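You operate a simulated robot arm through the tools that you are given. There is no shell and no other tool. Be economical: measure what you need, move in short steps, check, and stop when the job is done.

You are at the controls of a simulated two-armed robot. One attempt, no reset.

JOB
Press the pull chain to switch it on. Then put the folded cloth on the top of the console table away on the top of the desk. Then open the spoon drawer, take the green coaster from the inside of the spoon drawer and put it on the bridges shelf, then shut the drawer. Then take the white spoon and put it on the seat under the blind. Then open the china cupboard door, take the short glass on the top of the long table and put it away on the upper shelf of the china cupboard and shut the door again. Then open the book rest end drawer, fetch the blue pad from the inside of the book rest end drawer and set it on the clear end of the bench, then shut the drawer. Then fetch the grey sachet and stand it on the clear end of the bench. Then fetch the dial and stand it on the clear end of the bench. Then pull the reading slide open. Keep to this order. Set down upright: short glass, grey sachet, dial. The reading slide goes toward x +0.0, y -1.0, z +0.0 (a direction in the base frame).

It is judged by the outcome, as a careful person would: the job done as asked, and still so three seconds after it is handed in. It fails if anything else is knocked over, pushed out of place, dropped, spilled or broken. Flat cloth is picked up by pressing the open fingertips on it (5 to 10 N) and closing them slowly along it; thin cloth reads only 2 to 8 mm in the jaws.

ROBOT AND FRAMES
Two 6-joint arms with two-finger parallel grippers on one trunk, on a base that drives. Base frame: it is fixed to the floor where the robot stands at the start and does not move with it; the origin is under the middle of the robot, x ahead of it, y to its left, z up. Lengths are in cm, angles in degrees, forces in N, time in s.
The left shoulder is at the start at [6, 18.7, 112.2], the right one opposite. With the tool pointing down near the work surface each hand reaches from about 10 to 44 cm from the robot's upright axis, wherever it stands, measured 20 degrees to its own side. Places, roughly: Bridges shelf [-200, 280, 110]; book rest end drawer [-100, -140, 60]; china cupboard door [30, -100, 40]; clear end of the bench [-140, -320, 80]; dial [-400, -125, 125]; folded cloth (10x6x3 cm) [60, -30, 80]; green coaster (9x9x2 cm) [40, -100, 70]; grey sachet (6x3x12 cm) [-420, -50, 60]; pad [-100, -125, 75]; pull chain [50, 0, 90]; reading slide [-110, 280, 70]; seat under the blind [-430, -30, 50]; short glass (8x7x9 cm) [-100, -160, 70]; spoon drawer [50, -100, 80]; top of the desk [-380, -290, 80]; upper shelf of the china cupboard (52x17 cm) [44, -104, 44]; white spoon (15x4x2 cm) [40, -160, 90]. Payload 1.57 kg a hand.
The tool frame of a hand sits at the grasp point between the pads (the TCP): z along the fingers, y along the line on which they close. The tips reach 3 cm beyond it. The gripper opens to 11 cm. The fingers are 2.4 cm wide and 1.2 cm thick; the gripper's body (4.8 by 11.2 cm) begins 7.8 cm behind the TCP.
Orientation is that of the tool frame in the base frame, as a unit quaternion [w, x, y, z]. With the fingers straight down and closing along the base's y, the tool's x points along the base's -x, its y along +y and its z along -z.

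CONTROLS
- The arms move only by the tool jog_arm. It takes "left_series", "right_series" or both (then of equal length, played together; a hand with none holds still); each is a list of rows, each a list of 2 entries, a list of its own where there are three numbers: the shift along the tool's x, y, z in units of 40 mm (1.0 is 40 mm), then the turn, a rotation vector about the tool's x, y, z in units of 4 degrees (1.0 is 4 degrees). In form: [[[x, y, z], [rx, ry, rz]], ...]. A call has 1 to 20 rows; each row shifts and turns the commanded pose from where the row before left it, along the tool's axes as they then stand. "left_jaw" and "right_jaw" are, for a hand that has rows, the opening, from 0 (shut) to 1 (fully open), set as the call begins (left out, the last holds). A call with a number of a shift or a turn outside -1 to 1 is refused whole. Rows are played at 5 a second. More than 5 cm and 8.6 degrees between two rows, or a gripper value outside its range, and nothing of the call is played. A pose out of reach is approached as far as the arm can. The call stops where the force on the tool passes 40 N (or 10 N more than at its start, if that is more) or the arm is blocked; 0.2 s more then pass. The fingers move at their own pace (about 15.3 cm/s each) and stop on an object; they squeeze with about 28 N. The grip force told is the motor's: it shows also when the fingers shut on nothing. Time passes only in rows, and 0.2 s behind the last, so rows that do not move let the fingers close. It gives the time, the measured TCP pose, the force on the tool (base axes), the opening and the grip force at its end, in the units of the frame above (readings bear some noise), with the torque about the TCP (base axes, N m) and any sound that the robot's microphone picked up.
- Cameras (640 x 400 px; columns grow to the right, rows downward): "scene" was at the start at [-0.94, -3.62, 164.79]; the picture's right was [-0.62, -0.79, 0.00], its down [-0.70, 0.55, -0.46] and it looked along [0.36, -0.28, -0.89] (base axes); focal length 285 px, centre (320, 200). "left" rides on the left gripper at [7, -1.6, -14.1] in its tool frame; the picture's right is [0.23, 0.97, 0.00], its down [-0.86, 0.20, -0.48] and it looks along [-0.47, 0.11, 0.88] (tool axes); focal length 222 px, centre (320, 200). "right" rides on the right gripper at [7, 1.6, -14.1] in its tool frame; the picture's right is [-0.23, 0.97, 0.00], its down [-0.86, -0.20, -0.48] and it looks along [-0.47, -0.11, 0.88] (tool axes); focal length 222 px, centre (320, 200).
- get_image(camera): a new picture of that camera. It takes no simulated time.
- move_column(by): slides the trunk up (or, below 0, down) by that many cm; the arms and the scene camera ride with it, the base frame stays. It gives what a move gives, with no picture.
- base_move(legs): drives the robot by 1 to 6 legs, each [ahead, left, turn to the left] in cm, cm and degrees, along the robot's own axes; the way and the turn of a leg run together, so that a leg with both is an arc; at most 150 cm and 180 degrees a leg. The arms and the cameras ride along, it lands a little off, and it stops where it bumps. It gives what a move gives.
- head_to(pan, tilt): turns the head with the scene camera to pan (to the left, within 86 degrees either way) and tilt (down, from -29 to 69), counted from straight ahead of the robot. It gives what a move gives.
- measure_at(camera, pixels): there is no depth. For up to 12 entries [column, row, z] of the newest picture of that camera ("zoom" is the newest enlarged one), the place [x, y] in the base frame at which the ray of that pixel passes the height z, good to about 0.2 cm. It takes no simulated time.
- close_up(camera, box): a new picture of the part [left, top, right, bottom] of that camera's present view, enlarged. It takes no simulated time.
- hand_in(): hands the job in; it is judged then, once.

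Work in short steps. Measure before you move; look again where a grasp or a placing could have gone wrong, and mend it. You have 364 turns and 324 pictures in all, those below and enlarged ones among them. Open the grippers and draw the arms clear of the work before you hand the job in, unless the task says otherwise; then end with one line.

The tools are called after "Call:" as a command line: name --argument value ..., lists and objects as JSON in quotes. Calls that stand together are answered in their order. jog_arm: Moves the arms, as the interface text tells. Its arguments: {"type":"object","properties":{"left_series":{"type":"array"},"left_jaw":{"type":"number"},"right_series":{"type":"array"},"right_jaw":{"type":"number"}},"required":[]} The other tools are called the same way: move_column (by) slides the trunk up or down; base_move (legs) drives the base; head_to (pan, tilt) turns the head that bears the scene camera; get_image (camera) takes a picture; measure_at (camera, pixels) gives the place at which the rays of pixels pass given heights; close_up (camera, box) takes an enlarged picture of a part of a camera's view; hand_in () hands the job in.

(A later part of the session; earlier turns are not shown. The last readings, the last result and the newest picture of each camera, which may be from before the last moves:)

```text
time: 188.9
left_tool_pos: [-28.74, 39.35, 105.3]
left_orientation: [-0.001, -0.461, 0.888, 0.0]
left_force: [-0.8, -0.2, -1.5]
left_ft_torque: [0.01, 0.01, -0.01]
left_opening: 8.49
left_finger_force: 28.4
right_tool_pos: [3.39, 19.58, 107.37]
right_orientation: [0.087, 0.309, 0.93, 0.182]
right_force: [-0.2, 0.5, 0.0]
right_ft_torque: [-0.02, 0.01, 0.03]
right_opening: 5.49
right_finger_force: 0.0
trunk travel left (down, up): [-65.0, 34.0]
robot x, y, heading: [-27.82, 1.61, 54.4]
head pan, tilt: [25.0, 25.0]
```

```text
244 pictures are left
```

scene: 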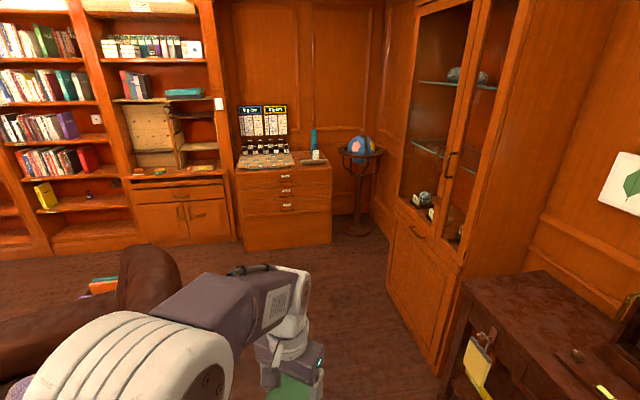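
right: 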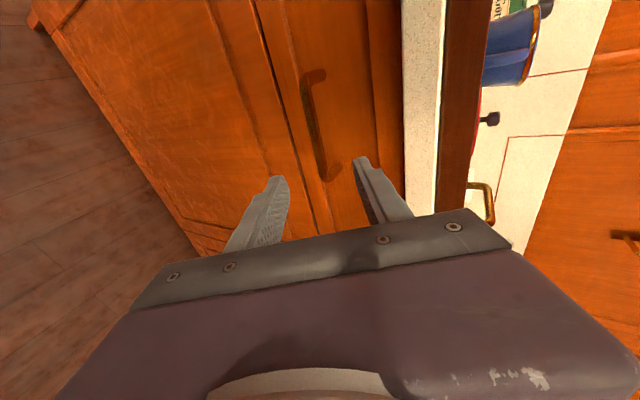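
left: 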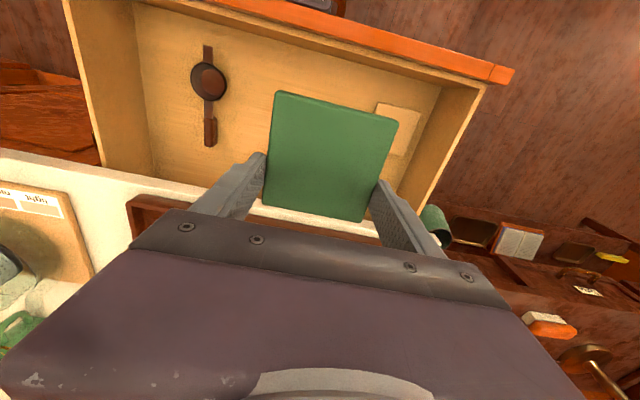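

The turn was blocked at heading 54. I look left and right downward for the cause.

Call:
head_to --pan 86 --tilt 50

Call:
get_image --camera "scene"

Call:
head_to --pan -70 --tilt 55

Call:
get_image --camera "scene"

```text
time: 190.2
left_tool_pos: [-28.92, 39.38, 105.34]
left_orientation: [0.001, -0.46, 0.888, 0.0]
left_force: [0.1, 0.1, -0.6]
left_ft_torque: [0.02, 0.02, -0.03]
left_opening: 8.48
left_finger_force: 28.3
right_tool_pos: [3.31, 19.69, 107.41]
right_orientation: [0.087, 0.309, 0.93, 0.182]
right_force: [-0.1, 0.3, 0.3]
right_ft_torque: [-0.02, 0.02, 0.02]
right_opening: 5.5
right_finger_force: 0.1
trunk travel left (down, up): [-65.0, 34.0]
robot x, y, heading: [-27.62, 1.39, 54.6]
head pan, tilt: [85.9, 50.0]
```

```text
243 pictures are left
```

scene: 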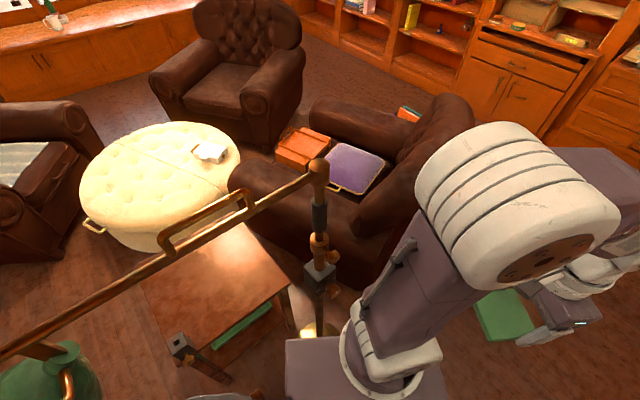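

```text
time: 192.6
left_tool_pos: [-28.84, 39.4, 105.33]
left_orientation: [0.0, -0.461, 0.888, 0.0]
left_force: [0.3, 0.2, -1.0]
left_ft_torque: [-0.02, 0.0, 0.03]
left_opening: 8.48
left_finger_force: 28.0
right_tool_pos: [3.47, 19.64, 107.43]
right_orientation: [0.087, 0.308, 0.93, 0.182]
right_force: [-0.1, 0.7, -0.1]
right_ft_torque: [-0.01, 0.01, -0.04]
right_opening: 5.49
right_finger_force: 0.0
trunk travel left (down, up): [-65.0, 34.0]
robot x, y, heading: [-28.02, 1.6, 54.6]
head pan, tilt: [-70.0, 55.0]
```

```text
242 pictures are left
```

scene: 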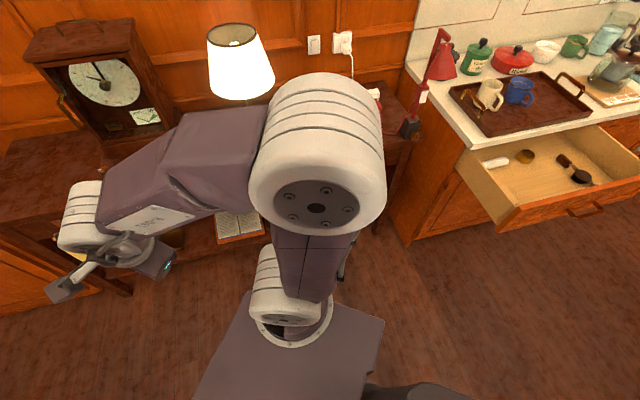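

A brass floor lamp stands close behind on the left. I move away to the right, then finish the turn.

Call:
base_move --legs '[[0, -14, 0], [6, -4, 35]]'

Call:
head_to --pan 80 --tilt 45

Call:
get_image --camera "scene"

```text
time: 195.6
left_tool_pos: [-32.83, 28.45, 105.16]
left_orientation: [0.0, -0.702, 0.713, 0.0]
left_force: [-0.3, -0.3, 0.3]
left_ft_torque: [-0.03, -0.01, -0.01]
left_opening: 8.5
left_finger_force: 28.5
right_tool_pos: [4.92, 30.43, 107.52]
right_orientation: [0.03, 0.021, 0.979, 0.199]
right_force: [0.3, -0.8, -0.1]
right_ft_torque: [-0.01, 0.05, 0.02]
right_opening: 5.52
right_finger_force: 0.1
trunk travel left (down, up): [-65.0, 34.0]
robot x, y, heading: [-10.89, -2.08, 89.1]
head pan, tilt: [-70.0, 55.0]
```

```text
time: 197.9
left_tool_pos: [-32.84, 28.39, 105.45]
left_orientation: [0.0, -0.702, 0.713, 0.0]
left_force: [-0.2, 0.4, -0.2]
left_ft_torque: [0.02, 0.03, 0.03]
left_opening: 8.48
left_finger_force: 28.1
right_tool_pos: [4.89, 30.48, 107.39]
right_orientation: [0.03, 0.021, 0.979, 0.2]
right_force: [0.3, 0.3, 0.1]
right_ft_torque: [0.01, -0.02, 0.03]
right_opening: 5.5
right_finger_force: 0.1
trunk travel left (down, up): [-65.0, 34.0]
robot x, y, heading: [-10.88, -2.16, 88.9]
head pan, tilt: [80.0, 45.0]
```

```text
241 pictures are left
```

scene: 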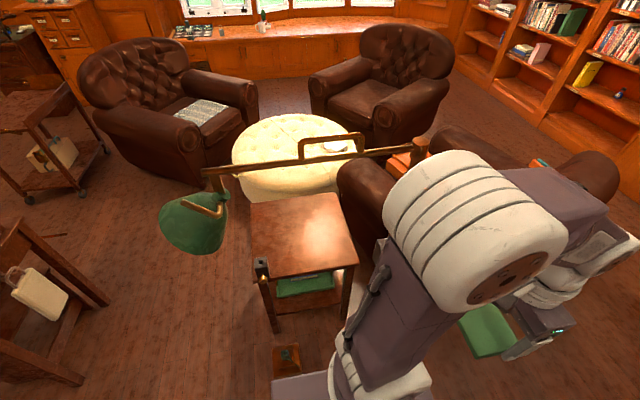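

Call:
head_to --pan 35 --tilt 35

Call:
get_image --camera "scene"

```text
time: 199.1
left_tool_pos: [-32.93, 28.48, 105.39]
left_orientation: [0.0, -0.702, 0.713, -0.001]
left_force: [-0.6, 0.5, 0.2]
left_ft_torque: [0.0, 0.01, -0.01]
left_opening: 8.5
left_finger_force: 28.3
right_tool_pos: [4.75, 30.44, 107.53]
right_orientation: [0.03, 0.021, 0.979, 0.199]
right_force: [-0.1, -0.2, -0.5]
right_ft_torque: [-0.03, 0.02, -0.02]
right_opening: 5.48
right_finger_force: 0.1
trunk travel left (down, up): [-65.0, 34.0]
robot x, y, heading: [-10.92, -2.07, 89.1]
head pan, tilt: [35.0, 35.0]
```

```text
240 pictures are left
```

scene: 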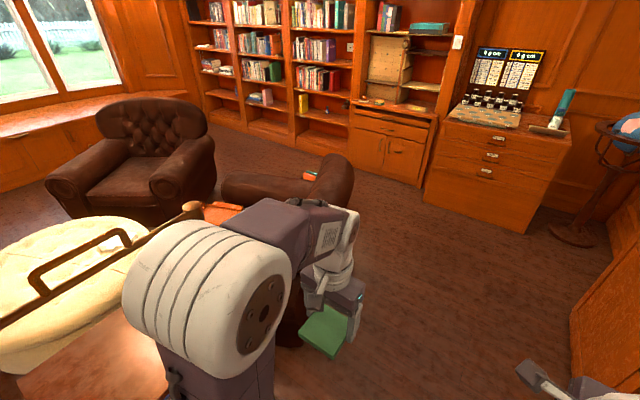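

Call:
measure_at --camera "scene" --pixels '[[296, 138, 0], [348, 152, 0], [420, 185, 0], [425, 202, 0], [530, 233, 0], [352, 175, 60], [352, 210, 30], [345, 250, 0], [572, 245, 0], [572, 330, 60], [210, 115, 0], [440, 110, 80]]'

Call:
close_up --camera "scene" --box '[190, 0, 470, 190]'

```text
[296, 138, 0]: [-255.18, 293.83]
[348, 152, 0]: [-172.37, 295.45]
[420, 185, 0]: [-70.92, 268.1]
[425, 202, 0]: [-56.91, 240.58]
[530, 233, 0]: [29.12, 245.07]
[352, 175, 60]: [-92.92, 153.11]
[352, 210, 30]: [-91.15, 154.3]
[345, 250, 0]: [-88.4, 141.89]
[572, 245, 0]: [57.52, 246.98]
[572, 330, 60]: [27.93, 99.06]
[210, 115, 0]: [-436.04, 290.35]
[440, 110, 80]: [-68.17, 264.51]
```

```text
2.11 times, centred on (330, 95) of scene
```

zoom: 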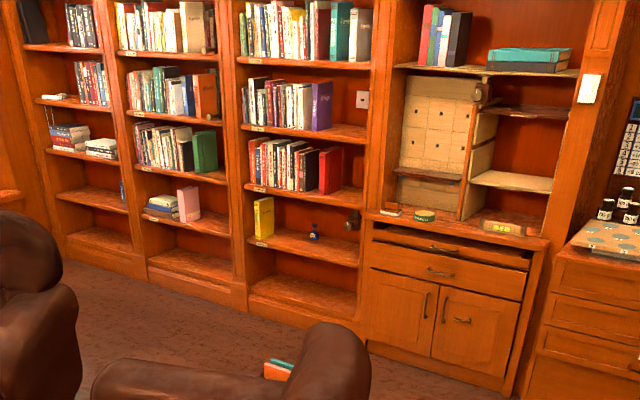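

I drive up toward the bookcase side.

Call:
base_move --legs '[[0, -4, 0], [150, 0, 0], [30, 0, 0]]'

Call:
head_to --pan 60 --tilt 30

Call:
get_image --camera "scene"

```text
time: 208.6
left_tool_pos: [-29.62, 208.31, 105.31]
left_orientation: [0.001, 0.712, -0.702, 0.0]
left_force: [-0.7, 0.4, 0.2]
left_ft_torque: [0.02, -0.02, 0.01]
left_opening: 8.47
left_finger_force: 28.2
right_tool_pos: [7.95, 211.35, 107.46]
right_orientation: [0.027, 0.006, 0.979, 0.201]
right_force: [-0.3, -0.9, 0.0]
right_ft_torque: [0.0, 0.02, 0.0]
right_opening: 5.47
right_finger_force: 0.1
trunk travel left (down, up): [-65.0, 34.0]
robot x, y, heading: [-6.54, 178.67, 90.7]
head pan, tilt: [35.0, 35.0]
```

```text
time: 209.5
left_tool_pos: [-29.73, 208.28, 105.32]
left_orientation: [0.001, 0.713, -0.701, 0.0]
left_force: [0.8, 0.0, -0.6]
left_ft_torque: [-0.02, 0.01, -0.03]
left_opening: 8.47
left_finger_force: 27.9
right_tool_pos: [8.0, 211.37, 107.49]
right_orientation: [0.028, 0.005, 0.979, 0.201]
right_force: [0.1, -0.8, 1.0]
right_ft_torque: [-0.04, -0.04, 0.03]
right_opening: 5.46
right_finger_force: 0.0
trunk travel left (down, up): [-65.0, 34.0]
robot x, y, heading: [-6.57, 178.42, 90.9]
head pan, tilt: [60.0, 30.0]
```

```text
238 pictures are left
```

scene: 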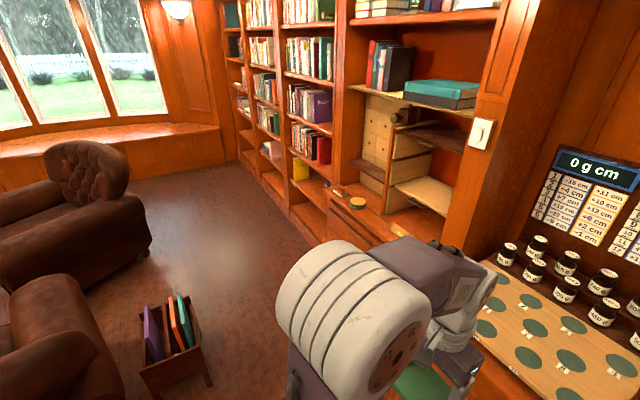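

Call:
measure_at --camera "scene" --pixels '[[212, 385, 0], [200, 330, 20], [145, 395, 10], [290, 213, 0], [258, 185, 0], [330, 245, 0], [153, 240, 0], [75, 290, 50], [125, 390, 40]]'

```text
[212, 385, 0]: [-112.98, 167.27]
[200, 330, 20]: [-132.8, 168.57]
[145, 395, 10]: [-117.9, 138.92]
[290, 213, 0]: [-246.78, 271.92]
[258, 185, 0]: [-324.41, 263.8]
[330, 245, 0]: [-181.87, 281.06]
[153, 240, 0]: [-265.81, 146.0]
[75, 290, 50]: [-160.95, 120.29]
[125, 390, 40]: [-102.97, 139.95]
```

The magazine rack reaches y≈170, the dresser front y≈240. I thread between them with small legs.

Call:
base_move --legs '[[0, 0, -0.8], [18, 60, 0], [4, 14, 0], [20, 22, 0]]'

Call:
head_to --pan 50 --tilt 30

Call:
get_image --camera "scene"

```text
time: 216.0
left_tool_pos: [-125.59, 250.56, 105.39]
left_orientation: [0.0, 0.708, -0.706, 0.0]
left_force: [-0.6, 0.3, -0.2]
left_ft_torque: [-0.02, 0.01, 0.01]
left_opening: 8.49
left_finger_force: 28.0
right_tool_pos: [-87.88, 253.14, 107.47]
right_orientation: [0.027, 0.01, 0.979, 0.201]
right_force: [0.2, -1.0, 0.6]
right_ft_torque: [0.02, -0.01, 0.01]
right_opening: 5.52
right_finger_force: 0.1
trunk travel left (down, up): [-65.0, 34.0]
robot x, y, heading: [-102.84, 220.42, 90.2]
head pan, tilt: [60.0, 30.0]
```

```text
time: 216.7
left_tool_pos: [-125.64, 250.55, 105.34]
left_orientation: [0.001, 0.708, -0.706, 0.001]
left_force: [-0.3, 0.3, -0.3]
left_ft_torque: [0.02, 0.02, 0.02]
left_opening: 8.51
left_finger_force: 28.1
right_tool_pos: [-87.98, 253.26, 107.5]
right_orientation: [0.028, 0.011, 0.98, 0.199]
right_force: [-0.1, -0.2, 0.1]
right_ft_torque: [-0.01, 0.05, 0.01]
right_opening: 5.5
right_finger_force: 0.2
trunk travel left (down, up): [-65.0, 34.0]
robot x, y, heading: [-102.7, 220.37, 90.0]
head pan, tilt: [50.0, 30.0]
```

```text
237 pictures are left
```

scene: 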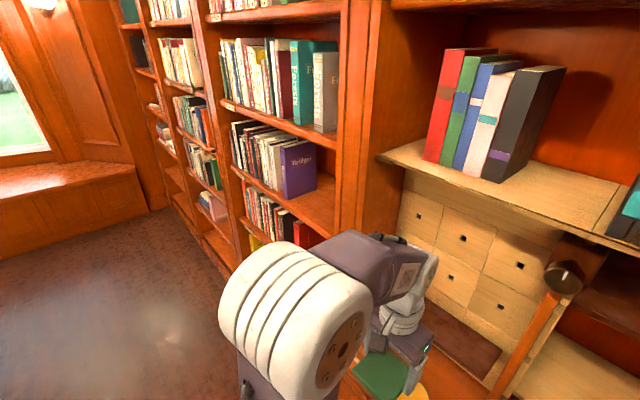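

The purple book reads "Bridges", marking the shelf. I strafe left to stand before that column.

Call:
base_move --legs '[[-3, 72, 0]]'

Call:
head_to --pan 10 --tilt 28

Call:
get_image --camera "scene"

```text
time: 220.7
left_tool_pos: [-198.6, 247.4, 105.36]
left_orientation: [0.0, 0.71, -0.705, 0.0]
left_force: [0.0, -0.2, -0.7]
left_ft_torque: [0.02, 0.0, -0.01]
left_opening: 8.51
left_finger_force: 28.5
right_tool_pos: [-160.89, 250.12, 107.42]
right_orientation: [0.028, 0.01, 0.979, 0.2]
right_force: [0.4, -0.4, -0.4]
right_ft_torque: [0.0, 0.01, 0.0]
right_opening: 5.52
right_finger_force: 0.1
trunk travel left (down, up): [-65.0, 34.0]
robot x, y, heading: [-175.33, 217.14, 90.1]
head pan, tilt: [50.0, 30.0]
```

```text
time: 221.7
left_tool_pos: [-198.53, 247.26, 105.39]
left_orientation: [0.0, 0.71, -0.705, -0.001]
left_force: [-0.6, -0.8, 0.0]
left_ft_torque: [0.0, 0.0, 0.01]
left_opening: 8.49
left_finger_force: 28.0
right_tool_pos: [-160.82, 250.08, 107.49]
right_orientation: [0.028, 0.009, 0.979, 0.2]
right_force: [0.4, -0.7, -0.3]
right_ft_torque: [0.05, -0.01, 0.02]
right_opening: 5.49
right_finger_force: 0.1
trunk travel left (down, up): [-65.0, 34.0]
robot x, y, heading: [-175.57, 217.29, 90.1]
head pan, tilt: [10.0, 28.0]
```

```text
236 pictures are left
```

scene: 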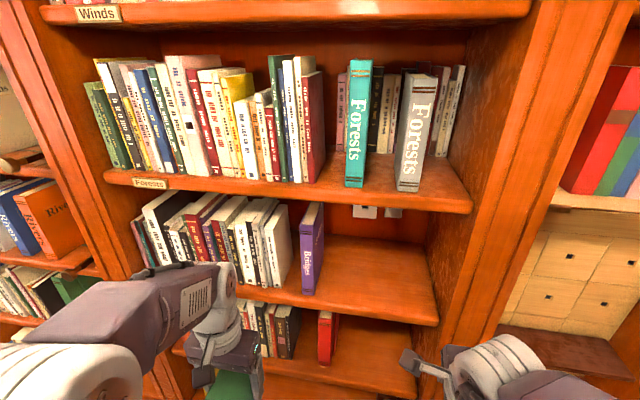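

The free part of the Bridges shelf is right of the purple book, at about (375,275). I measure its edge and extents at likely heights.

Call:
measure_at --camera "scene" --pixels '[[380, 305, 106], [380, 305, 108], [380, 305, 110], [430, 315, 108], [320, 290, 108], [325, 240, 108], [420, 250, 108], [415, 372, 85], [380, 200, 130]]'

Call:
get_image --camera "left"

```text
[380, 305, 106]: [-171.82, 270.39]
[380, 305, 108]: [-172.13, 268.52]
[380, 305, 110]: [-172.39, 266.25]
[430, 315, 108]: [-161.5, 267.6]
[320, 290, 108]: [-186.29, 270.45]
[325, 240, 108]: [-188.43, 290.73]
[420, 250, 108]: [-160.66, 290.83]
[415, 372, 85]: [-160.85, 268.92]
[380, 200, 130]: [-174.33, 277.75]
```

```text
235 pictures are left
```

left: 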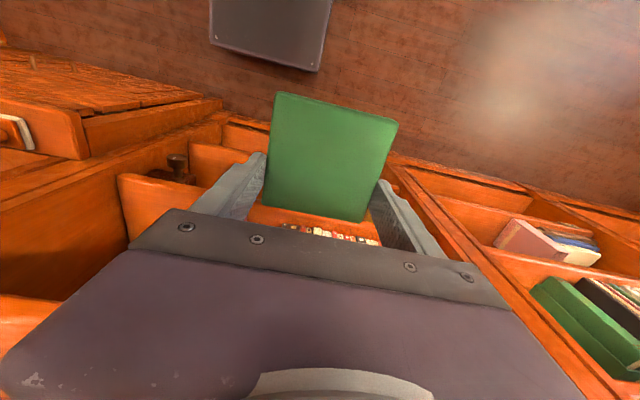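

I need the shelf height; I raise the trunk 12 cm and look again for parallax.

Call:
move_column --by 14

Call:
get_image --camera "scene"

```text
time: 223.4
left_tool_pos: [-198.58, 247.38, 119.43]
left_orientation: [0.0, 0.71, -0.704, 0.0]
left_force: [-0.1, 0.4, 0.0]
left_ft_torque: [0.0, 0.01, 0.02]
left_opening: 8.5
left_finger_force: 27.8
right_tool_pos: [-160.79, 250.1, 121.53]
right_orientation: [0.028, 0.01, 0.979, 0.2]
right_force: [0.4, -0.2, -0.5]
right_ft_torque: [0.0, 0.01, -0.02]
right_opening: 5.48
right_finger_force: 0.0
trunk travel left (down, up): [-79.0, 20.0]
robot x, y, heading: [-175.9, 217.53, 90.1]
head pan, tilt: [10.0, 28.0]
```

```text
234 pictures are left
```

scene: 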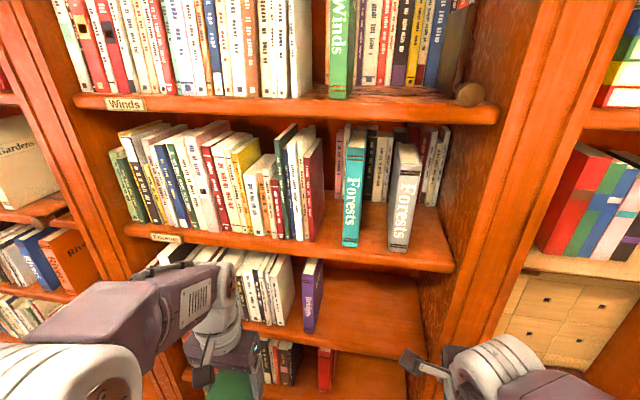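

Call:
measure_at --camera "scene" --pixels '[[376, 344, 102], [376, 344, 106], [376, 344, 110], [376, 255, 126], [376, 255, 130], [318, 330, 108], [420, 354, 108], [312, 262, 120]]'

Call:
close_up --camera "scene" --box '[270, 220, 470, 380]'

```text
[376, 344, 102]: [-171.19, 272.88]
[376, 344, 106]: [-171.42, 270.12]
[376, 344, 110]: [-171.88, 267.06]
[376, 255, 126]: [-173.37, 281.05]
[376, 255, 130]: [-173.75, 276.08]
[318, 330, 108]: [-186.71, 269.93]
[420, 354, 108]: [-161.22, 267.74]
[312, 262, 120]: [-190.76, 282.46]
```

```text
2.50 times, centred on (370, 300) of scene
```

zoom: 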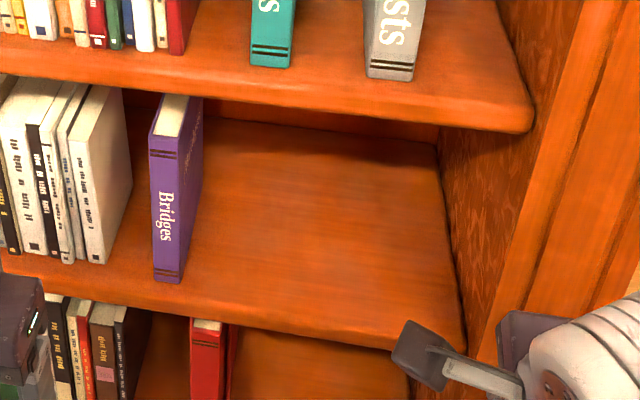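

Shelf: top z≈107, front edge y≈269.4, gap up to ≈132; free from x -185 to -161. I strafe right 22 cm so the left hand faces it, then pitch the hand 30° forward.

Call:
base_move --legs '[[0, -24, 0]]'

Call:
jog_arm --left_series '[[[0, 0, 0], [0, -1, 0]], [[0, 0, 0], [0, -1, 0]], [[0, 0, 0], [0, -1, 0]], [[0, 0, 0], [0, -1, 0]], [[0, 0, 0], [0, -1, 0]], [[0, 0, 0], [0, -1, 0]], [[0, 0, 0], [0, -1, 0]], [[0, 0, 0], [0, -0.5, 0]]]'

Call:
get_image --camera "scene"

```text
time: 225.2
left_tool_pos: [-175.06, 247.63, 119.29]
left_orientation: [-0.001, 0.709, -0.705, 0.001]
left_force: [-0.2, -0.5, -0.1]
left_ft_torque: [0.0, 0.01, -0.02]
left_opening: 8.47
left_finger_force: 28.2
right_tool_pos: [-137.31, 250.19, 121.48]
right_orientation: [0.028, 0.01, 0.979, 0.2]
right_force: [-0.4, 0.4, -0.8]
right_ft_torque: [0.01, -0.04, 0.05]
right_opening: 5.51
right_finger_force: 0.0
trunk travel left (down, up): [-79.0, 20.0]
robot x, y, heading: [-152.31, 216.95, 90.1]
head pan, tilt: [10.0, 28.0]
```

```text
time: 226.9
left_tool_pos: [-175.91, 250.76, 120.24]
left_orientation: [-0.182, 0.685, -0.681, -0.183]
left_force: [0.5, 0.0, -0.1]
left_ft_torque: [0.01, 0.03, 0.0]
left_opening: 8.48
left_finger_force: 27.9
left hand out of reach, approached as far as the arm can: row 6, 7, 8
right_tool_pos: [-137.25, 250.12, 121.58]
right_orientation: [0.027, 0.01, 0.979, 0.201]
right_force: [0.2, 0.4, -0.9]
right_ft_torque: [-0.03, 0.0, 0.0]
right_opening: 5.49
right_finger_force: 0.0
trunk travel left (down, up): [-79.0, 20.0]
robot x, y, heading: [-151.99, 217.3, 90.2]
head pan, tilt: [10.0, 28.0]
```

```text
232 pictures are left
```

scene: 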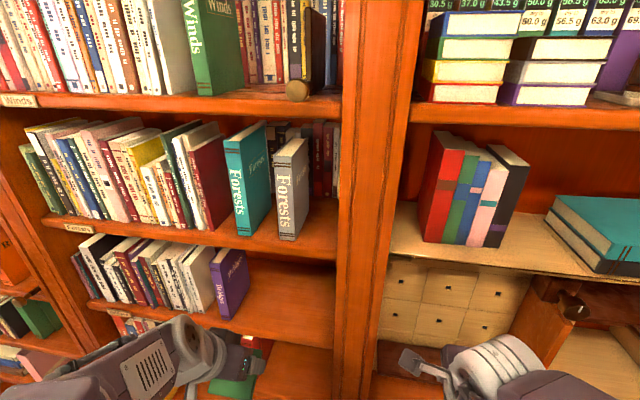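

Tilt is 30°. I carry the coaster forward into the gap, 3.5 cm above the shelf.

Call:
jog_arm --left_series '[[[-0.636, -0.14, 0.54], [0, 0, 0]], [[-0.636, -0.14, 0.54], [0, 0, 0]], [[-0.636, -0.14, 0.54], [0, 0, 0]], [[-0.636, -0.14, 0.54], [0, 0, 0]], [[-0.636, -0.14, 0.54], [0, 0, 0]], [[-0.636, -0.14, 0.54], [0, 0, 0]]]'

Call:
get_image --camera "scene"

Call:
get_image --camera "left"

```text
time: 228.3
left_tool_pos: [-172.62, 270.54, 116.5]
left_orientation: [-0.182, 0.685, -0.682, -0.183]
left_force: [-0.3, -0.1, -1.2]
left_ft_torque: [-0.01, 0.01, -0.03]
left_opening: 8.49
left_finger_force: 27.5
right_tool_pos: [-137.25, 250.26, 121.41]
right_orientation: [0.028, 0.01, 0.979, 0.2]
right_force: [-0.7, -0.2, 0.0]
right_ft_torque: [0.01, 0.04, 0.01]
right_opening: 5.5
right_finger_force: 0.1
trunk travel left (down, up): [-79.0, 20.0]
robot x, y, heading: [-152.41, 217.29, 90.2]
head pan, tilt: [10.0, 28.0]
```

```text
231 pictures are left
```

scene: 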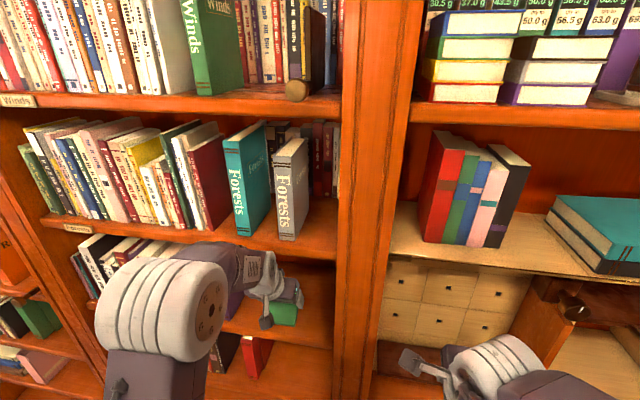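

```text
230 pictures are left
```

left: 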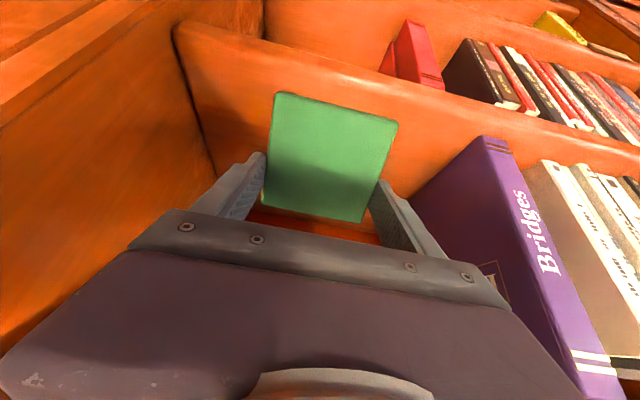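

Well placed between book and side wall. I go on forward and down toward contact.

Call:
jog_arm --left_series '[[[-0.11, -0.03, 0.35], [0, 0, 0]], [[-0.15, 0, 0.35], [0, 0, 0]], [[0, 0, 0.3], [0, 0, 0]], [[0.04, 0, 0.08], [0, 0, 0]], [[0.04, 0, 0.08], [0, 0, 0]], [[0.04, 0, 0.08], [0, 0, 0]], [[0.04, 0, 0.08], [0, 0, 0]]]'

Call:
get_image --camera "left"

```text
time: 229.9
left_tool_pos: [-172.56, 273.56, 112.27]
left_orientation: [-0.183, 0.685, -0.682, -0.183]
left_force: [-0.7, -0.7, 0.0]
left_ft_torque: [0.0, -0.01, 0.01]
left_opening: 8.46
left_finger_force: 28.0
right_tool_pos: [-137.19, 250.27, 121.4]
right_orientation: [0.028, 0.01, 0.979, 0.199]
right_force: [0.3, 0.2, 0.2]
right_ft_torque: [-0.03, -0.01, 0.02]
right_opening: 5.51
right_finger_force: 0.2
trunk travel left (down, up): [-79.0, 20.0]
robot x, y, heading: [-151.91, 217.24, 90.1]
head pan, tilt: [10.0, 28.0]
```

```text
229 pictures are left
```

left: 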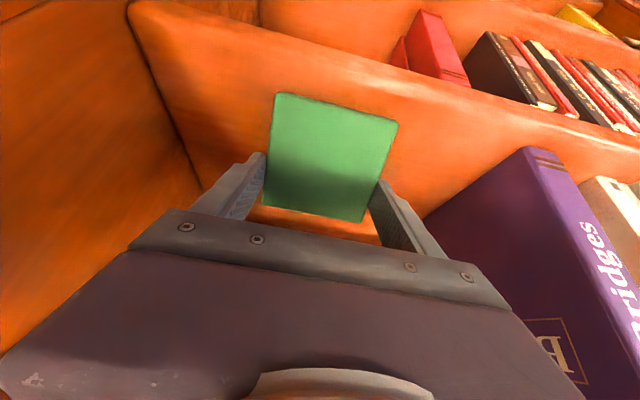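

No contact yet; I go 2 cm deeper and continue down in small steps.

Call:
jog_arm --left_series '[[[-0.43, 0, 0.25], [0, 0, 0]], [[0.04, 0, 0.08], [0, 0, 0]], [[0.04, 0, 0.08], [0, 0, 0]], [[0.04, 0, 0.08], [0, 0, 0]], [[0.04, 0, 0.08], [0, 0, 0]], [[0.04, 0, 0.08], [0, 0, 0]], [[0.04, 0, 0.08], [0, 0, 0]]]'

```text
time: 231.6
left_tool_pos: [-172.58, 275.61, 110.25]
left_orientation: [-0.183, 0.684, -0.681, -0.185]
left_force: [-1.5, 8.7, 17.8]
left_ft_torque: [-0.37, 0.03, -0.02]
left_opening: 8.51
left_finger_force: 28.5
right_tool_pos: [-137.01, 250.24, 121.49]
right_orientation: [0.027, 0.011, 0.979, 0.201]
right_force: [-0.4, -0.8, 0.7]
right_ft_torque: [-0.03, -0.01, 0.01]
right_opening: 5.5
right_finger_force: 0.2
trunk travel left (down, up): [-79.0, 20.0]
robot x, y, heading: [-152.14, 217.58, 90.0]
head pan, tilt: [10.0, 28.0]
```

The near edge rests on the shelf. I open the fingers and look.

Call:
jog_arm --left_series '[[[0, 0, 0], [0, 0, 0]], [[0, 0, 0], [0, 0, 0]], [[0, 0, 0], [0, 0, 0]]]' --left_jaw 1

Call:
get_image --camera "left"

Call:
get_image --camera "scene"

```text
time: 232.3
left_tool_pos: [-172.54, 275.59, 109.91]
left_orientation: [-0.181, 0.685, -0.681, -0.183]
left_force: [0.4, 0.2, 0.4]
left_ft_torque: [0.02, -0.02, -0.03]
left_opening: 11.01
left_finger_force: 0.0
right_tool_pos: [-137.09, 250.26, 121.46]
right_orientation: [0.028, 0.01, 0.979, 0.2]
right_force: [0.0, 0.5, 0.2]
right_ft_torque: [0.05, -0.02, -0.01]
right_opening: 5.5
right_finger_force: 0.1
trunk travel left (down, up): [-79.0, 20.0]
robot x, y, heading: [-152.29, 217.02, 90.3]
head pan, tilt: [10.0, 28.0]
```

```text
228 pictures are left
```

left: 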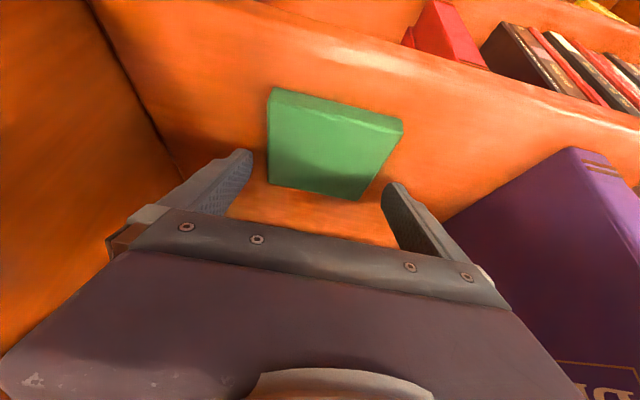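

```text
227 pictures are left
```

scene: 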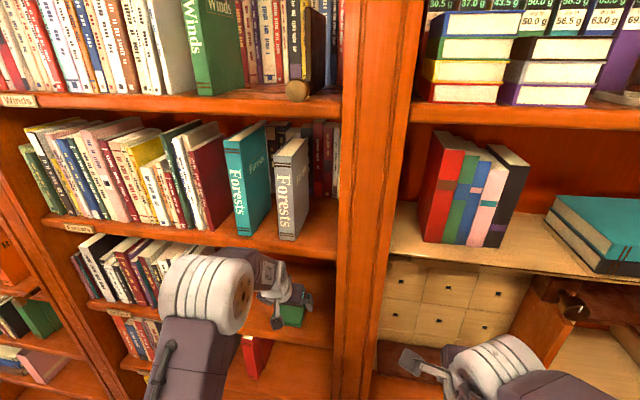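

The coaster lies flat inside the edge. I lift slightly and withdraw straight back.

Call:
jog_arm --left_series '[[[0, 0, -0.5], [0, 0, 0]], [[0.35, 0, -0.5], [0, 0, 0]], [[0.7, 0, -0.5], [0, 0, 0]], [[0.7, 0, -0.5], [0, 0, 0]], [[0.7, 0, -0.5], [0, 0, 0]], [[0.7, 0, -0.5], [0, 0, 0]]]'

Call:
close_up --camera "scene" --box '[200, 220, 360, 350]'

```text
time: 233.8
left_tool_pos: [-172.42, 258.29, 114.34]
left_orientation: [-0.182, 0.685, -0.681, -0.184]
left_force: [-0.3, -0.2, 0.4]
left_ft_torque: [-0.02, 0.0, -0.02]
left_opening: 10.99
left_finger_force: 0.0
right_tool_pos: [-137.15, 249.96, 121.59]
right_orientation: [0.027, 0.011, 0.979, 0.201]
right_force: [0.9, -0.1, 0.2]
right_ft_torque: [0.0, -0.02, -0.01]
right_opening: 5.51
right_finger_force: 0.1
trunk travel left (down, up): [-79.0, 20.0]
robot x, y, heading: [-151.94, 217.29, 90.0]
head pan, tilt: [10.0, 28.0]
```

```text
3.08 times, centred on (280, 285) of scene
```

zoom: 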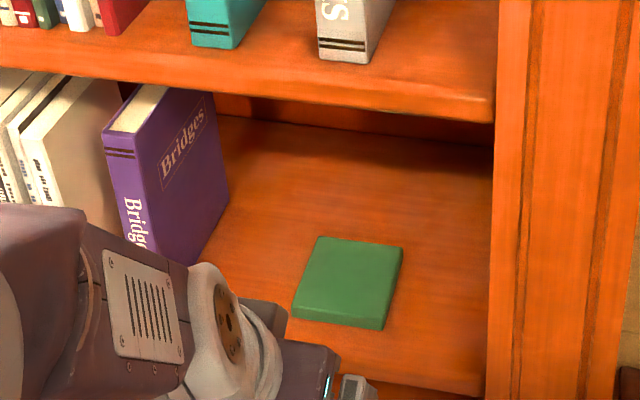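

The coaster sits well on the shelf. I tuck the left hand upright again and drive back the way I came.

Call:
jog_arm --left_series '[[[0.5, 0, 0], [0, 1, 0]], [[0.5, 0, 0], [0, 1, 0]], [[0.5, 0, 0], [0, 1, 0]], [[0.5, 0, 0], [0, 1, 0]], [[0.4, 0, 0], [0, 1, 0]], [[0.4, 0, 0], [0, 1, 0]], [[0.4, 0, 0], [0, 1, 0]], [[0, 0, 0], [0, 0.5, 0]]]' --left_jaw 0

Call:
base_move --legs '[[3, -50, 0], [-22, -22, 0], [-4, -14, 0], [-16, -60, 0], [-120, 0, 0]]'

```text
time: 235.6
left_tool_pos: [-172.34, 246.67, 110.01]
left_orientation: [0.001, 0.709, -0.706, 0.0]
left_force: [0.2, 0.2, -0.8]
left_ft_torque: [0.0, 0.0, -0.02]
left_opening: 0.0
left_finger_force: 21.6
right_tool_pos: [-137.15, 250.16, 121.41]
right_orientation: [0.028, 0.01, 0.98, 0.199]
right_force: [0.9, 1.2, 0.3]
right_ft_torque: [0.01, -0.01, -0.01]
right_opening: 5.49
right_finger_force: 0.1
trunk travel left (down, up): [-79.0, 20.0]
robot x, y, heading: [-152.24, 217.4, 90.1]
head pan, tilt: [10.0, 28.0]
```

```text
time: 250.0
left_tool_pos: [-27.8, 87.47, 110.04]
left_orientation: [0.001, -0.698, 0.716, -0.001]
left_force: [1.3, 0.0, 0.5]
left_ft_torque: [0.01, 0.01, 0.0]
left_opening: 0.0
left_finger_force: 21.3
right_tool_pos: [7.5, 89.95, 121.42]
right_orientation: [0.031, 0.025, 0.979, 0.199]
right_force: [-0.3, -0.1, -0.4]
right_ft_torque: [-0.02, -0.01, 0.03]
right_opening: 5.48
right_finger_force: 0.0
trunk travel left (down, up): [-79.0, 20.0]
robot x, y, heading: [-8.13, 57.45, 88.6]
head pan, tilt: [10.0, 28.0]
```

I turn right here, then look back-left at the floor lamp to check it.

Call:
base_move --legs '[[0, 0, -88.6]]'

Call:
head_to --pan -80 --tilt 35

Call:
get_image --camera "scene"

```text
time: 254.2
left_tool_pos: [21.33, 77.11, 110.09]
left_orientation: [0.0, 0.008, 1.0, 0.0]
left_force: [-0.1, -0.4, -0.3]
left_ft_torque: [-0.02, 0.02, -0.03]
left_opening: 0.0
left_finger_force: 21.2
right_tool_pos: [24.12, 41.9, 121.44]
right_orientation: [0.163, 0.706, 0.678, 0.121]
right_force: [0.4, 0.7, 0.5]
right_ft_torque: [0.03, -0.01, -0.05]
right_opening: 5.5
right_finger_force: 0.1
trunk travel left (down, up): [-79.0, 20.0]
robot x, y, heading: [-8.34, 57.44, -0.7]
head pan, tilt: [10.0, 28.0]
```

```text
time: 255.8
left_tool_pos: [21.26, 77.17, 110.06]
left_orientation: [-0.001, 0.009, 1.0, 0.0]
left_force: [-0.4, 0.2, 0.4]
left_ft_torque: [-0.03, 0.0, -0.02]
left_opening: 0.0
left_finger_force: 21.4
right_tool_pos: [24.23, 41.91, 121.53]
right_orientation: [0.163, 0.706, 0.678, 0.121]
right_force: [0.6, -0.6, 0.0]
right_ft_torque: [-0.02, -0.02, 0.01]
right_opening: 5.51
right_finger_force: 0.0
trunk travel left (down, up): [-79.0, 20.0]
robot x, y, heading: [-8.41, 57.12, -0.9]
head pan, tilt: [-80.0, 35.0]
```

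```text
225 pictures are left
```

scene: 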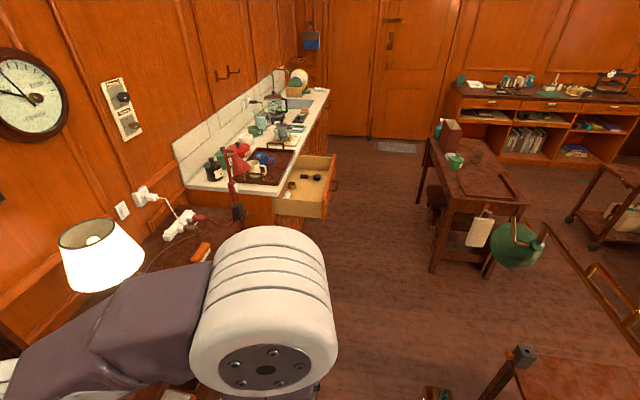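

The lamp stands fine. I drive back beside the open drawer and lower the trunk.

Call:
base_move --legs '[[0, 0, 0.9], [-12, -110, 0], [-11, -15, 0], [0, -54, 0]]'

Call:
move_column --by -14

Call:
head_to --pan 20 --tilt 55

Call:
get_image --camera "scene"

```text
time: 265.6
left_tool_pos: [-1.15, -99.03, 110.04]
left_orientation: [0.0, -0.006, 1.0, 0.0]
left_force: [-0.8, 0.2, -0.1]
left_ft_torque: [-0.03, -0.05, 0.02]
left_opening: 0.03
left_finger_force: 21.2
right_tool_pos: [2.71, -134.15, 121.39]
right_orientation: [0.162, 0.697, 0.687, 0.123]
right_force: [-0.8, 0.3, 0.0]
right_ft_torque: [-0.02, 0.04, 0.01]
right_opening: 5.52
right_finger_force: 0.1
trunk travel left (down, up): [-79.0, 20.0]
robot x, y, heading: [-30.05, -119.82, 0.7]
head pan, tilt: [-80.0, 35.0]
```

```text
time: 267.2
left_tool_pos: [-1.06, -98.96, 96.02]
left_orientation: [0.0, -0.006, 1.0, 0.0]
left_force: [0.0, 0.5, -1.5]
left_ft_torque: [0.0, 0.0, 0.03]
left_opening: 0.0
left_finger_force: 21.7
right_tool_pos: [2.67, -134.2, 107.52]
right_orientation: [0.161, 0.697, 0.688, 0.124]
right_force: [0.4, 0.6, 0.2]
right_ft_torque: [-0.01, 0.0, 0.01]
right_opening: 5.52
right_finger_force: 0.0
trunk travel left (down, up): [-65.0, 34.0]
robot x, y, heading: [-30.33, -119.43, 0.5]
head pan, tilt: [-80.0, 35.0]
```

```text
time: 269.0
left_tool_pos: [-1.1, -99.14, 96.1]
left_orientation: [0.001, -0.005, 1.0, 0.0]
left_force: [-0.2, -0.9, 0.0]
left_ft_torque: [0.01, 0.01, -0.03]
left_opening: 0.01
left_finger_force: 21.5
right_tool_pos: [2.65, -134.24, 107.54]
right_orientation: [0.161, 0.697, 0.688, 0.122]
right_force: [0.7, 0.5, 0.0]
right_ft_torque: [0.0, 0.0, 0.01]
right_opening: 5.53
right_finger_force: 0.0
trunk travel left (down, up): [-65.0, 34.0]
robot x, y, heading: [-30.12, -119.49, 0.7]
head pan, tilt: [20.0, 55.0]
```

```text
224 pictures are left
```

scene: 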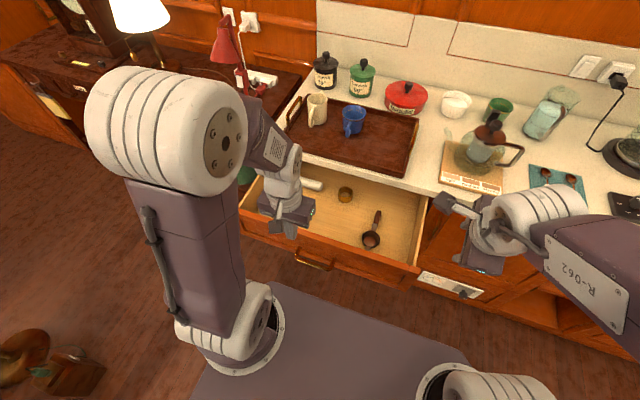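

The drawer front is at x≈3.5. I bring the closed left fingers down in front of it right of the handle (y≈-113), and push.

Call:
jog_arm --left_series '[[[0.65, -0.7, 0], [0, 0, 0]], [[0.65, -0.7, 0], [0, 0, 0]], [[0, -1, 0], [0, 0, 0]], [[0, -1, 0], [0, 0, 0]], [[0, -0.1, 1], [0, 0, 0]], [[0, 0, 1], [0, 0, 0]], [[0, 0, 1], [0, 0, 0]], [[0, 0, 1], [0, 0, 0]]]'

Call:
get_image --camera "scene"

```text
time: 270.8
left_tool_pos: [-4.84, -113.45, 80.69]
left_orientation: [0.0, -0.006, 1.0, 0.0]
left_force: [-0.5, -0.4, -0.4]
left_ft_torque: [-0.02, 0.02, 0.03]
left_opening: 0.0
left_finger_force: 21.0
left hand out of reach, approached as far as the arm can: row 2
right_tool_pos: [2.8, -134.23, 107.38]
right_orientation: [0.16, 0.698, 0.688, 0.123]
right_force: [0.5, 0.7, -1.0]
right_ft_torque: [0.01, 0.01, 0.03]
right_opening: 5.5
right_finger_force: 0.1
trunk travel left (down, up): [-65.0, 34.0]
robot x, y, heading: [-30.15, -119.44, 0.2]
head pan, tilt: [20.0, 55.0]
```

```text
223 pictures are left
```

scene: 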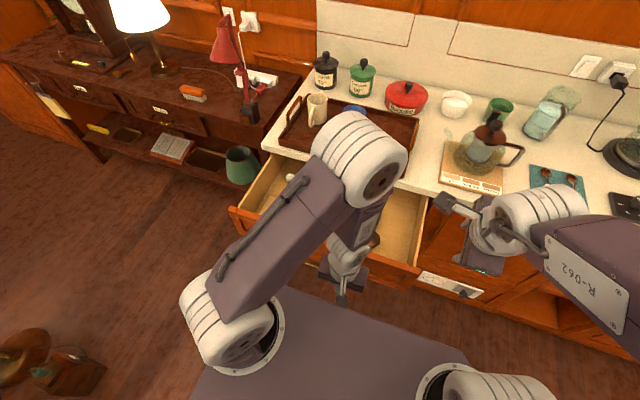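

Fingers are in front of the panel. I push forward 22 cm at moderate pace.

Call:
jog_arm --left_series '[[[-0.5, 0, 0], [0, 0, 0]], [[-0.5, 0, 0], [0, 0, 0]], [[-0.5, 0, 0], [0, 0, 0]], [[-0.5, 0, 0], [0, 0, 0]], [[-0.5, 0, 0], [0, 0, 0]], [[-0.5, 0, 0], [0, 0, 0]], [[-0.5, 0, 0], [0, 0, 0]], [[-0.5, 0, 0], [0, 0, 0]], [[-0.5, 0, 0], [0, 0, 0]], [[-0.5, 0, 0], [0, 0, 0]], [[-0.5, 0, 0], [0, 0, 0]], [[-0.4, 0, 0], [0, 0, 0]]]'

Call:
get_image --camera "scene"

```text
time: 273.4
left_tool_pos: [18.92, -113.25, 80.49]
left_orientation: [0.0, -0.006, 1.0, 0.0]
left_force: [0.2, -0.3, 0.5]
left_ft_torque: [-0.03, 0.0, 0.02]
left_opening: 0.0
left_finger_force: 21.1
right_tool_pos: [2.71, -134.23, 107.51]
right_orientation: [0.16, 0.698, 0.687, 0.122]
right_force: [0.0, -0.2, 1.2]
right_ft_torque: [-0.01, 0.02, 0.02]
right_opening: 5.49
right_finger_force: 0.2
trunk travel left (down, up): [-65.0, 34.0]
robot x, y, heading: [-30.22, -119.56, 0.7]
head pan, tilt: [20.0, 55.0]
```

```text
222 pictures are left
```

scene: 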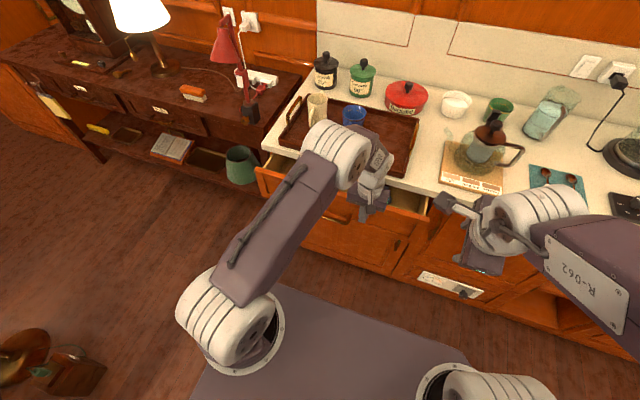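

It moved in. I now pitch the hand forward 44° so it clears the counter's edge, and push the rest.

Call:
jog_arm --left_series '[[[0.3, 0, 0], [0, -1, 0]], [[0.2, 0, 0], [0, -1, 0]], [[0, 0, 0], [0, -1, 0]], [[0, 0, 0], [0, -1, 0]], [[0, 0, 0], [0, -1, 0]], [[0, 0, 0], [0, -1, 0]], [[0, 0, 0], [0, -1, 0]], [[0, 0, 0], [0, -1, 0]], [[0, 0, 0], [0, -1, 0]], [[0, 0, 0], [0, -1, 0]], [[0, 0, 0], [0, -1, 0]]]'

Call:
get_image --camera "scene"

```text
time: 275.8
left_tool_pos: [16.94, -110.91, 80.47]
left_orientation: [0.254, -0.009, 0.966, 0.048]
left_force: [0.3, 0.5, -0.4]
left_ft_torque: [-0.02, 0.01, 0.02]
left_opening: 0.01
left_finger_force: 21.6
left hand out of reach, approached as far as the arm can: row 4, 5, 7, 9
right_tool_pos: [2.73, -134.25, 107.47]
right_orientation: [0.16, 0.697, 0.688, 0.123]
right_force: [0.3, 0.3, -0.3]
right_ft_torque: [-0.01, -0.01, -0.01]
right_opening: 5.51
right_finger_force: 0.1
trunk travel left (down, up): [-65.0, 34.0]
robot x, y, heading: [-30.54, -119.28, 0.6]
head pan, tilt: [20.0, 55.0]
```

```text
221 pictures are left
```

scene: 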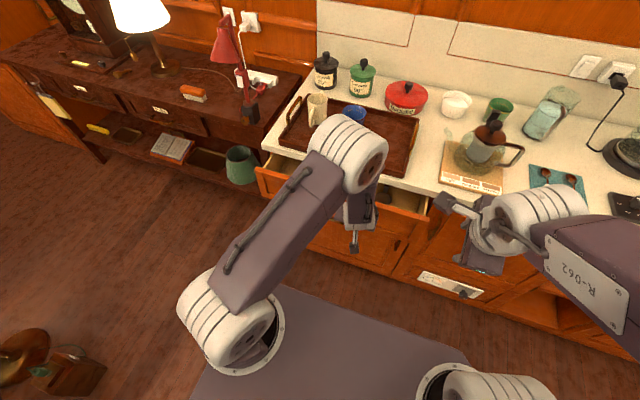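

Tilt 30° reached. I lower 4 cm to pass under the counter edge and push on.

Call:
jog_arm --left_series '[[[0.5, 0, 0.87], [0, 0, 0]], [[-0.43, 0, 0.25], [0, -0.5, 0]], [[-0.43, 0, 0.25], [0, -0.5, 0]], [[-0.43, 0, 0.27], [0, -0.5, 0]], [[-0.43, 0, 0.27], [0, 0, 0]], [[-0.43, 0, 0.28], [0, 0, 0]], [[-0.43, 0, 0.28], [0, 0, 0]], [[-0.3, 0, 0.2], [0, 0, 0]]]'

Call:
get_image --camera "scene"

```text
time: 277.3
left_tool_pos: [26.66, -110.75, 76.49]
left_orientation: [0.297, -0.002, 0.954, 0.046]
left_force: [-1.1, -11.4, -3.7]
left_ft_torque: [-0.12, 0.04, -0.18]
left_opening: 0.0
left_finger_force: 21.4
right_tool_pos: [2.55, -134.27, 107.67]
right_orientation: [0.161, 0.698, 0.687, 0.123]
right_force: [0.3, -0.1, 0.0]
right_ft_torque: [-0.05, -0.03, -0.02]
right_opening: 5.49
right_finger_force: 0.0
trunk travel left (down, up): [-65.0, 34.0]
robot x, y, heading: [-30.27, -119.54, 0.6]
head pan, tilt: [20.0, 55.0]
stopped in row 7 (left hand): the force on the tool passed its limit at 47 N (the readings are from after the stop); the commanded pose is now the measured one
```

```text
220 pictures are left
```

scene: 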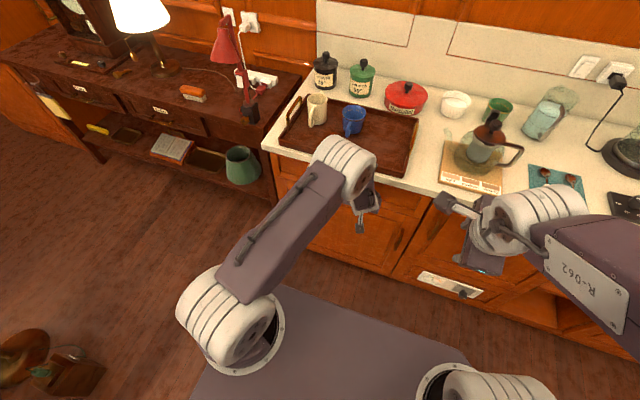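

The drawer seems home. I withdraw the left hand, right it, and check closely.

Call:
jog_arm --left_series '[[[0.4, 0, -0.6], [0, 0, 0]], [[0.4, 0, -0.7], [0, 1, 0]], [[0.3, 0.5, -0.7], [0, 1, 0]], [[0.3, 0.5, -0.7], [0, 1, 0]], [[0.2, 0.5, -0.7], [0, 1, 0]], [[0, 0.5, -0.8], [0, 1, 0]], [[0, 0.5, -0.8], [0, 1, 0]], [[0, 0, -0.8], [0, 1, 0]], [[0, 0, 0], [0, 1, 0]], [[0, 0, 0], [0, 0.6, 0]]]'

Call:
get_image --camera "scene"

Call:
get_image --camera "left"

```text
time: 279.5
left_tool_pos: [11.85, -102.52, 95.02]
left_orientation: [0.001, -0.019, 0.999, 0.044]
left_force: [0.7, -0.3, 0.2]
left_ft_torque: [-0.01, 0.03, 0.0]
left_opening: 0.01
left_finger_force: 21.4
right_tool_pos: [2.73, -134.27, 107.43]
right_orientation: [0.16, 0.697, 0.688, 0.123]
right_force: [0.0, -0.9, -0.7]
right_ft_torque: [0.02, -0.01, 0.02]
right_opening: 5.49
right_finger_force: 0.0
trunk travel left (down, up): [-65.0, 34.0]
robot x, y, heading: [-29.6, -119.51, 0.7]
head pan, tilt: [20.0, 55.0]
```

```text
219 pictures are left
```

scene: 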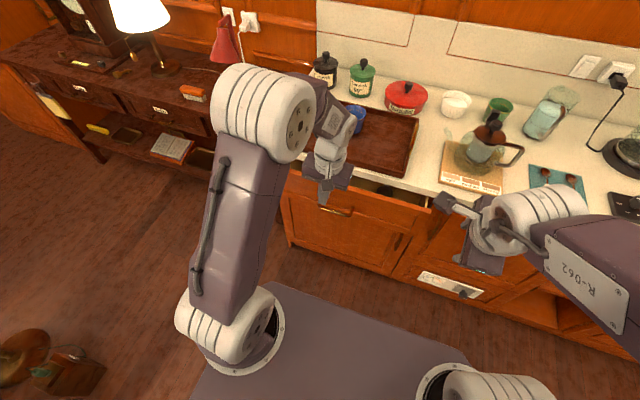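

```text
218 pictures are left
```

left: 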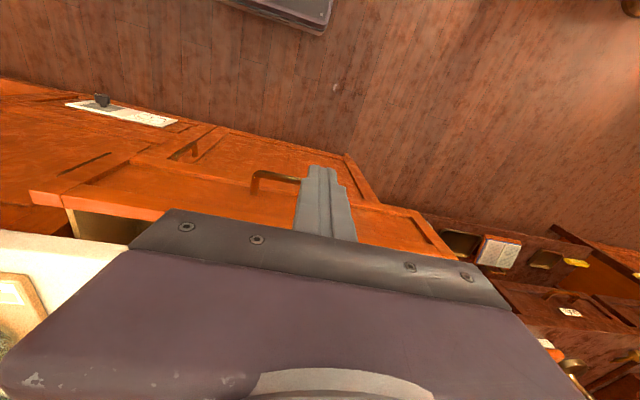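

The drawer is partly open again: my sideways retreat must have hooked the handle. I go back in front of the panel right of the handle and push anew.

Call:
jog_arm --left_series '[[[0, -0.8, 0], [1, 0, 0]], [[0, -0.8, 0], [0.25, 0, 0]], [[0, -0.8, 0], [0, 0, 0]], [[0, -0.7, 0], [0, 0, 0]], [[0, 0, 1], [0, 0, 0]], [[0, 0, 1], [0, 0, 0]], [[0, 0, 1], [0, 0, 0]], [[0, 0, 1], [0, 0, 0]], [[0, 0, 0], [0, -1, 0]], [[-0.1, 0, 0], [0, -1, 0]], [[-0.1, 0, 0], [0, -1, 0]], [[-0.1, 0, 0], [0, -1, 0]], [[-0.1, 0, 0], [0, -1, 0]], [[-0.1, 0, 0.1], [0, -1, 0]], [[-0.1, 0, 0.1], [0, -1, 0]]]'

Call:
close_up --camera "scene" --box '[250, 130, 470, 290]'

```text
time: 282.7
left_tool_pos: [13.72, -113.5, 78.49]
left_orientation: [0.142, -0.022, 0.989, 0.034]
left_force: [0.2, -0.6, 0.3]
left_ft_torque: [0.02, 0.01, 0.01]
left_opening: 0.01
left_finger_force: 21.4
left hand out of reach, approached as far as the arm can: row 12, 13, 14, 15
right_tool_pos: [2.82, -134.31, 107.56]
right_orientation: [0.16, 0.698, 0.687, 0.122]
right_force: [-0.5, 0.5, 1.1]
right_ft_torque: [-0.01, 0.03, -0.02]
right_opening: 5.51
right_finger_force: 0.1
trunk travel left (down, up): [-65.0, 34.0]
robot x, y, heading: [-30.24, -119.42, 0.7]
head pan, tilt: [20.0, 55.0]
```

```text
2.50 times, centred on (360, 210) of scene
```

zoom: 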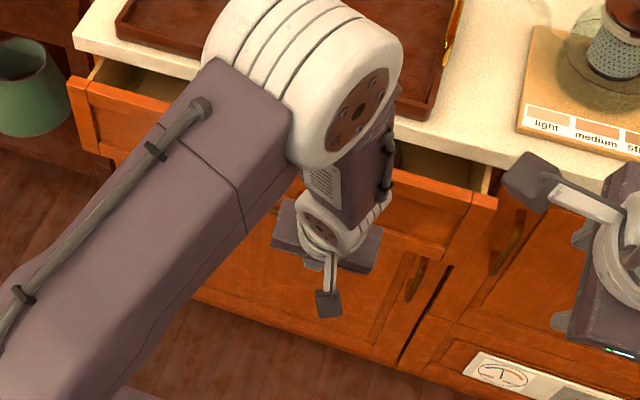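

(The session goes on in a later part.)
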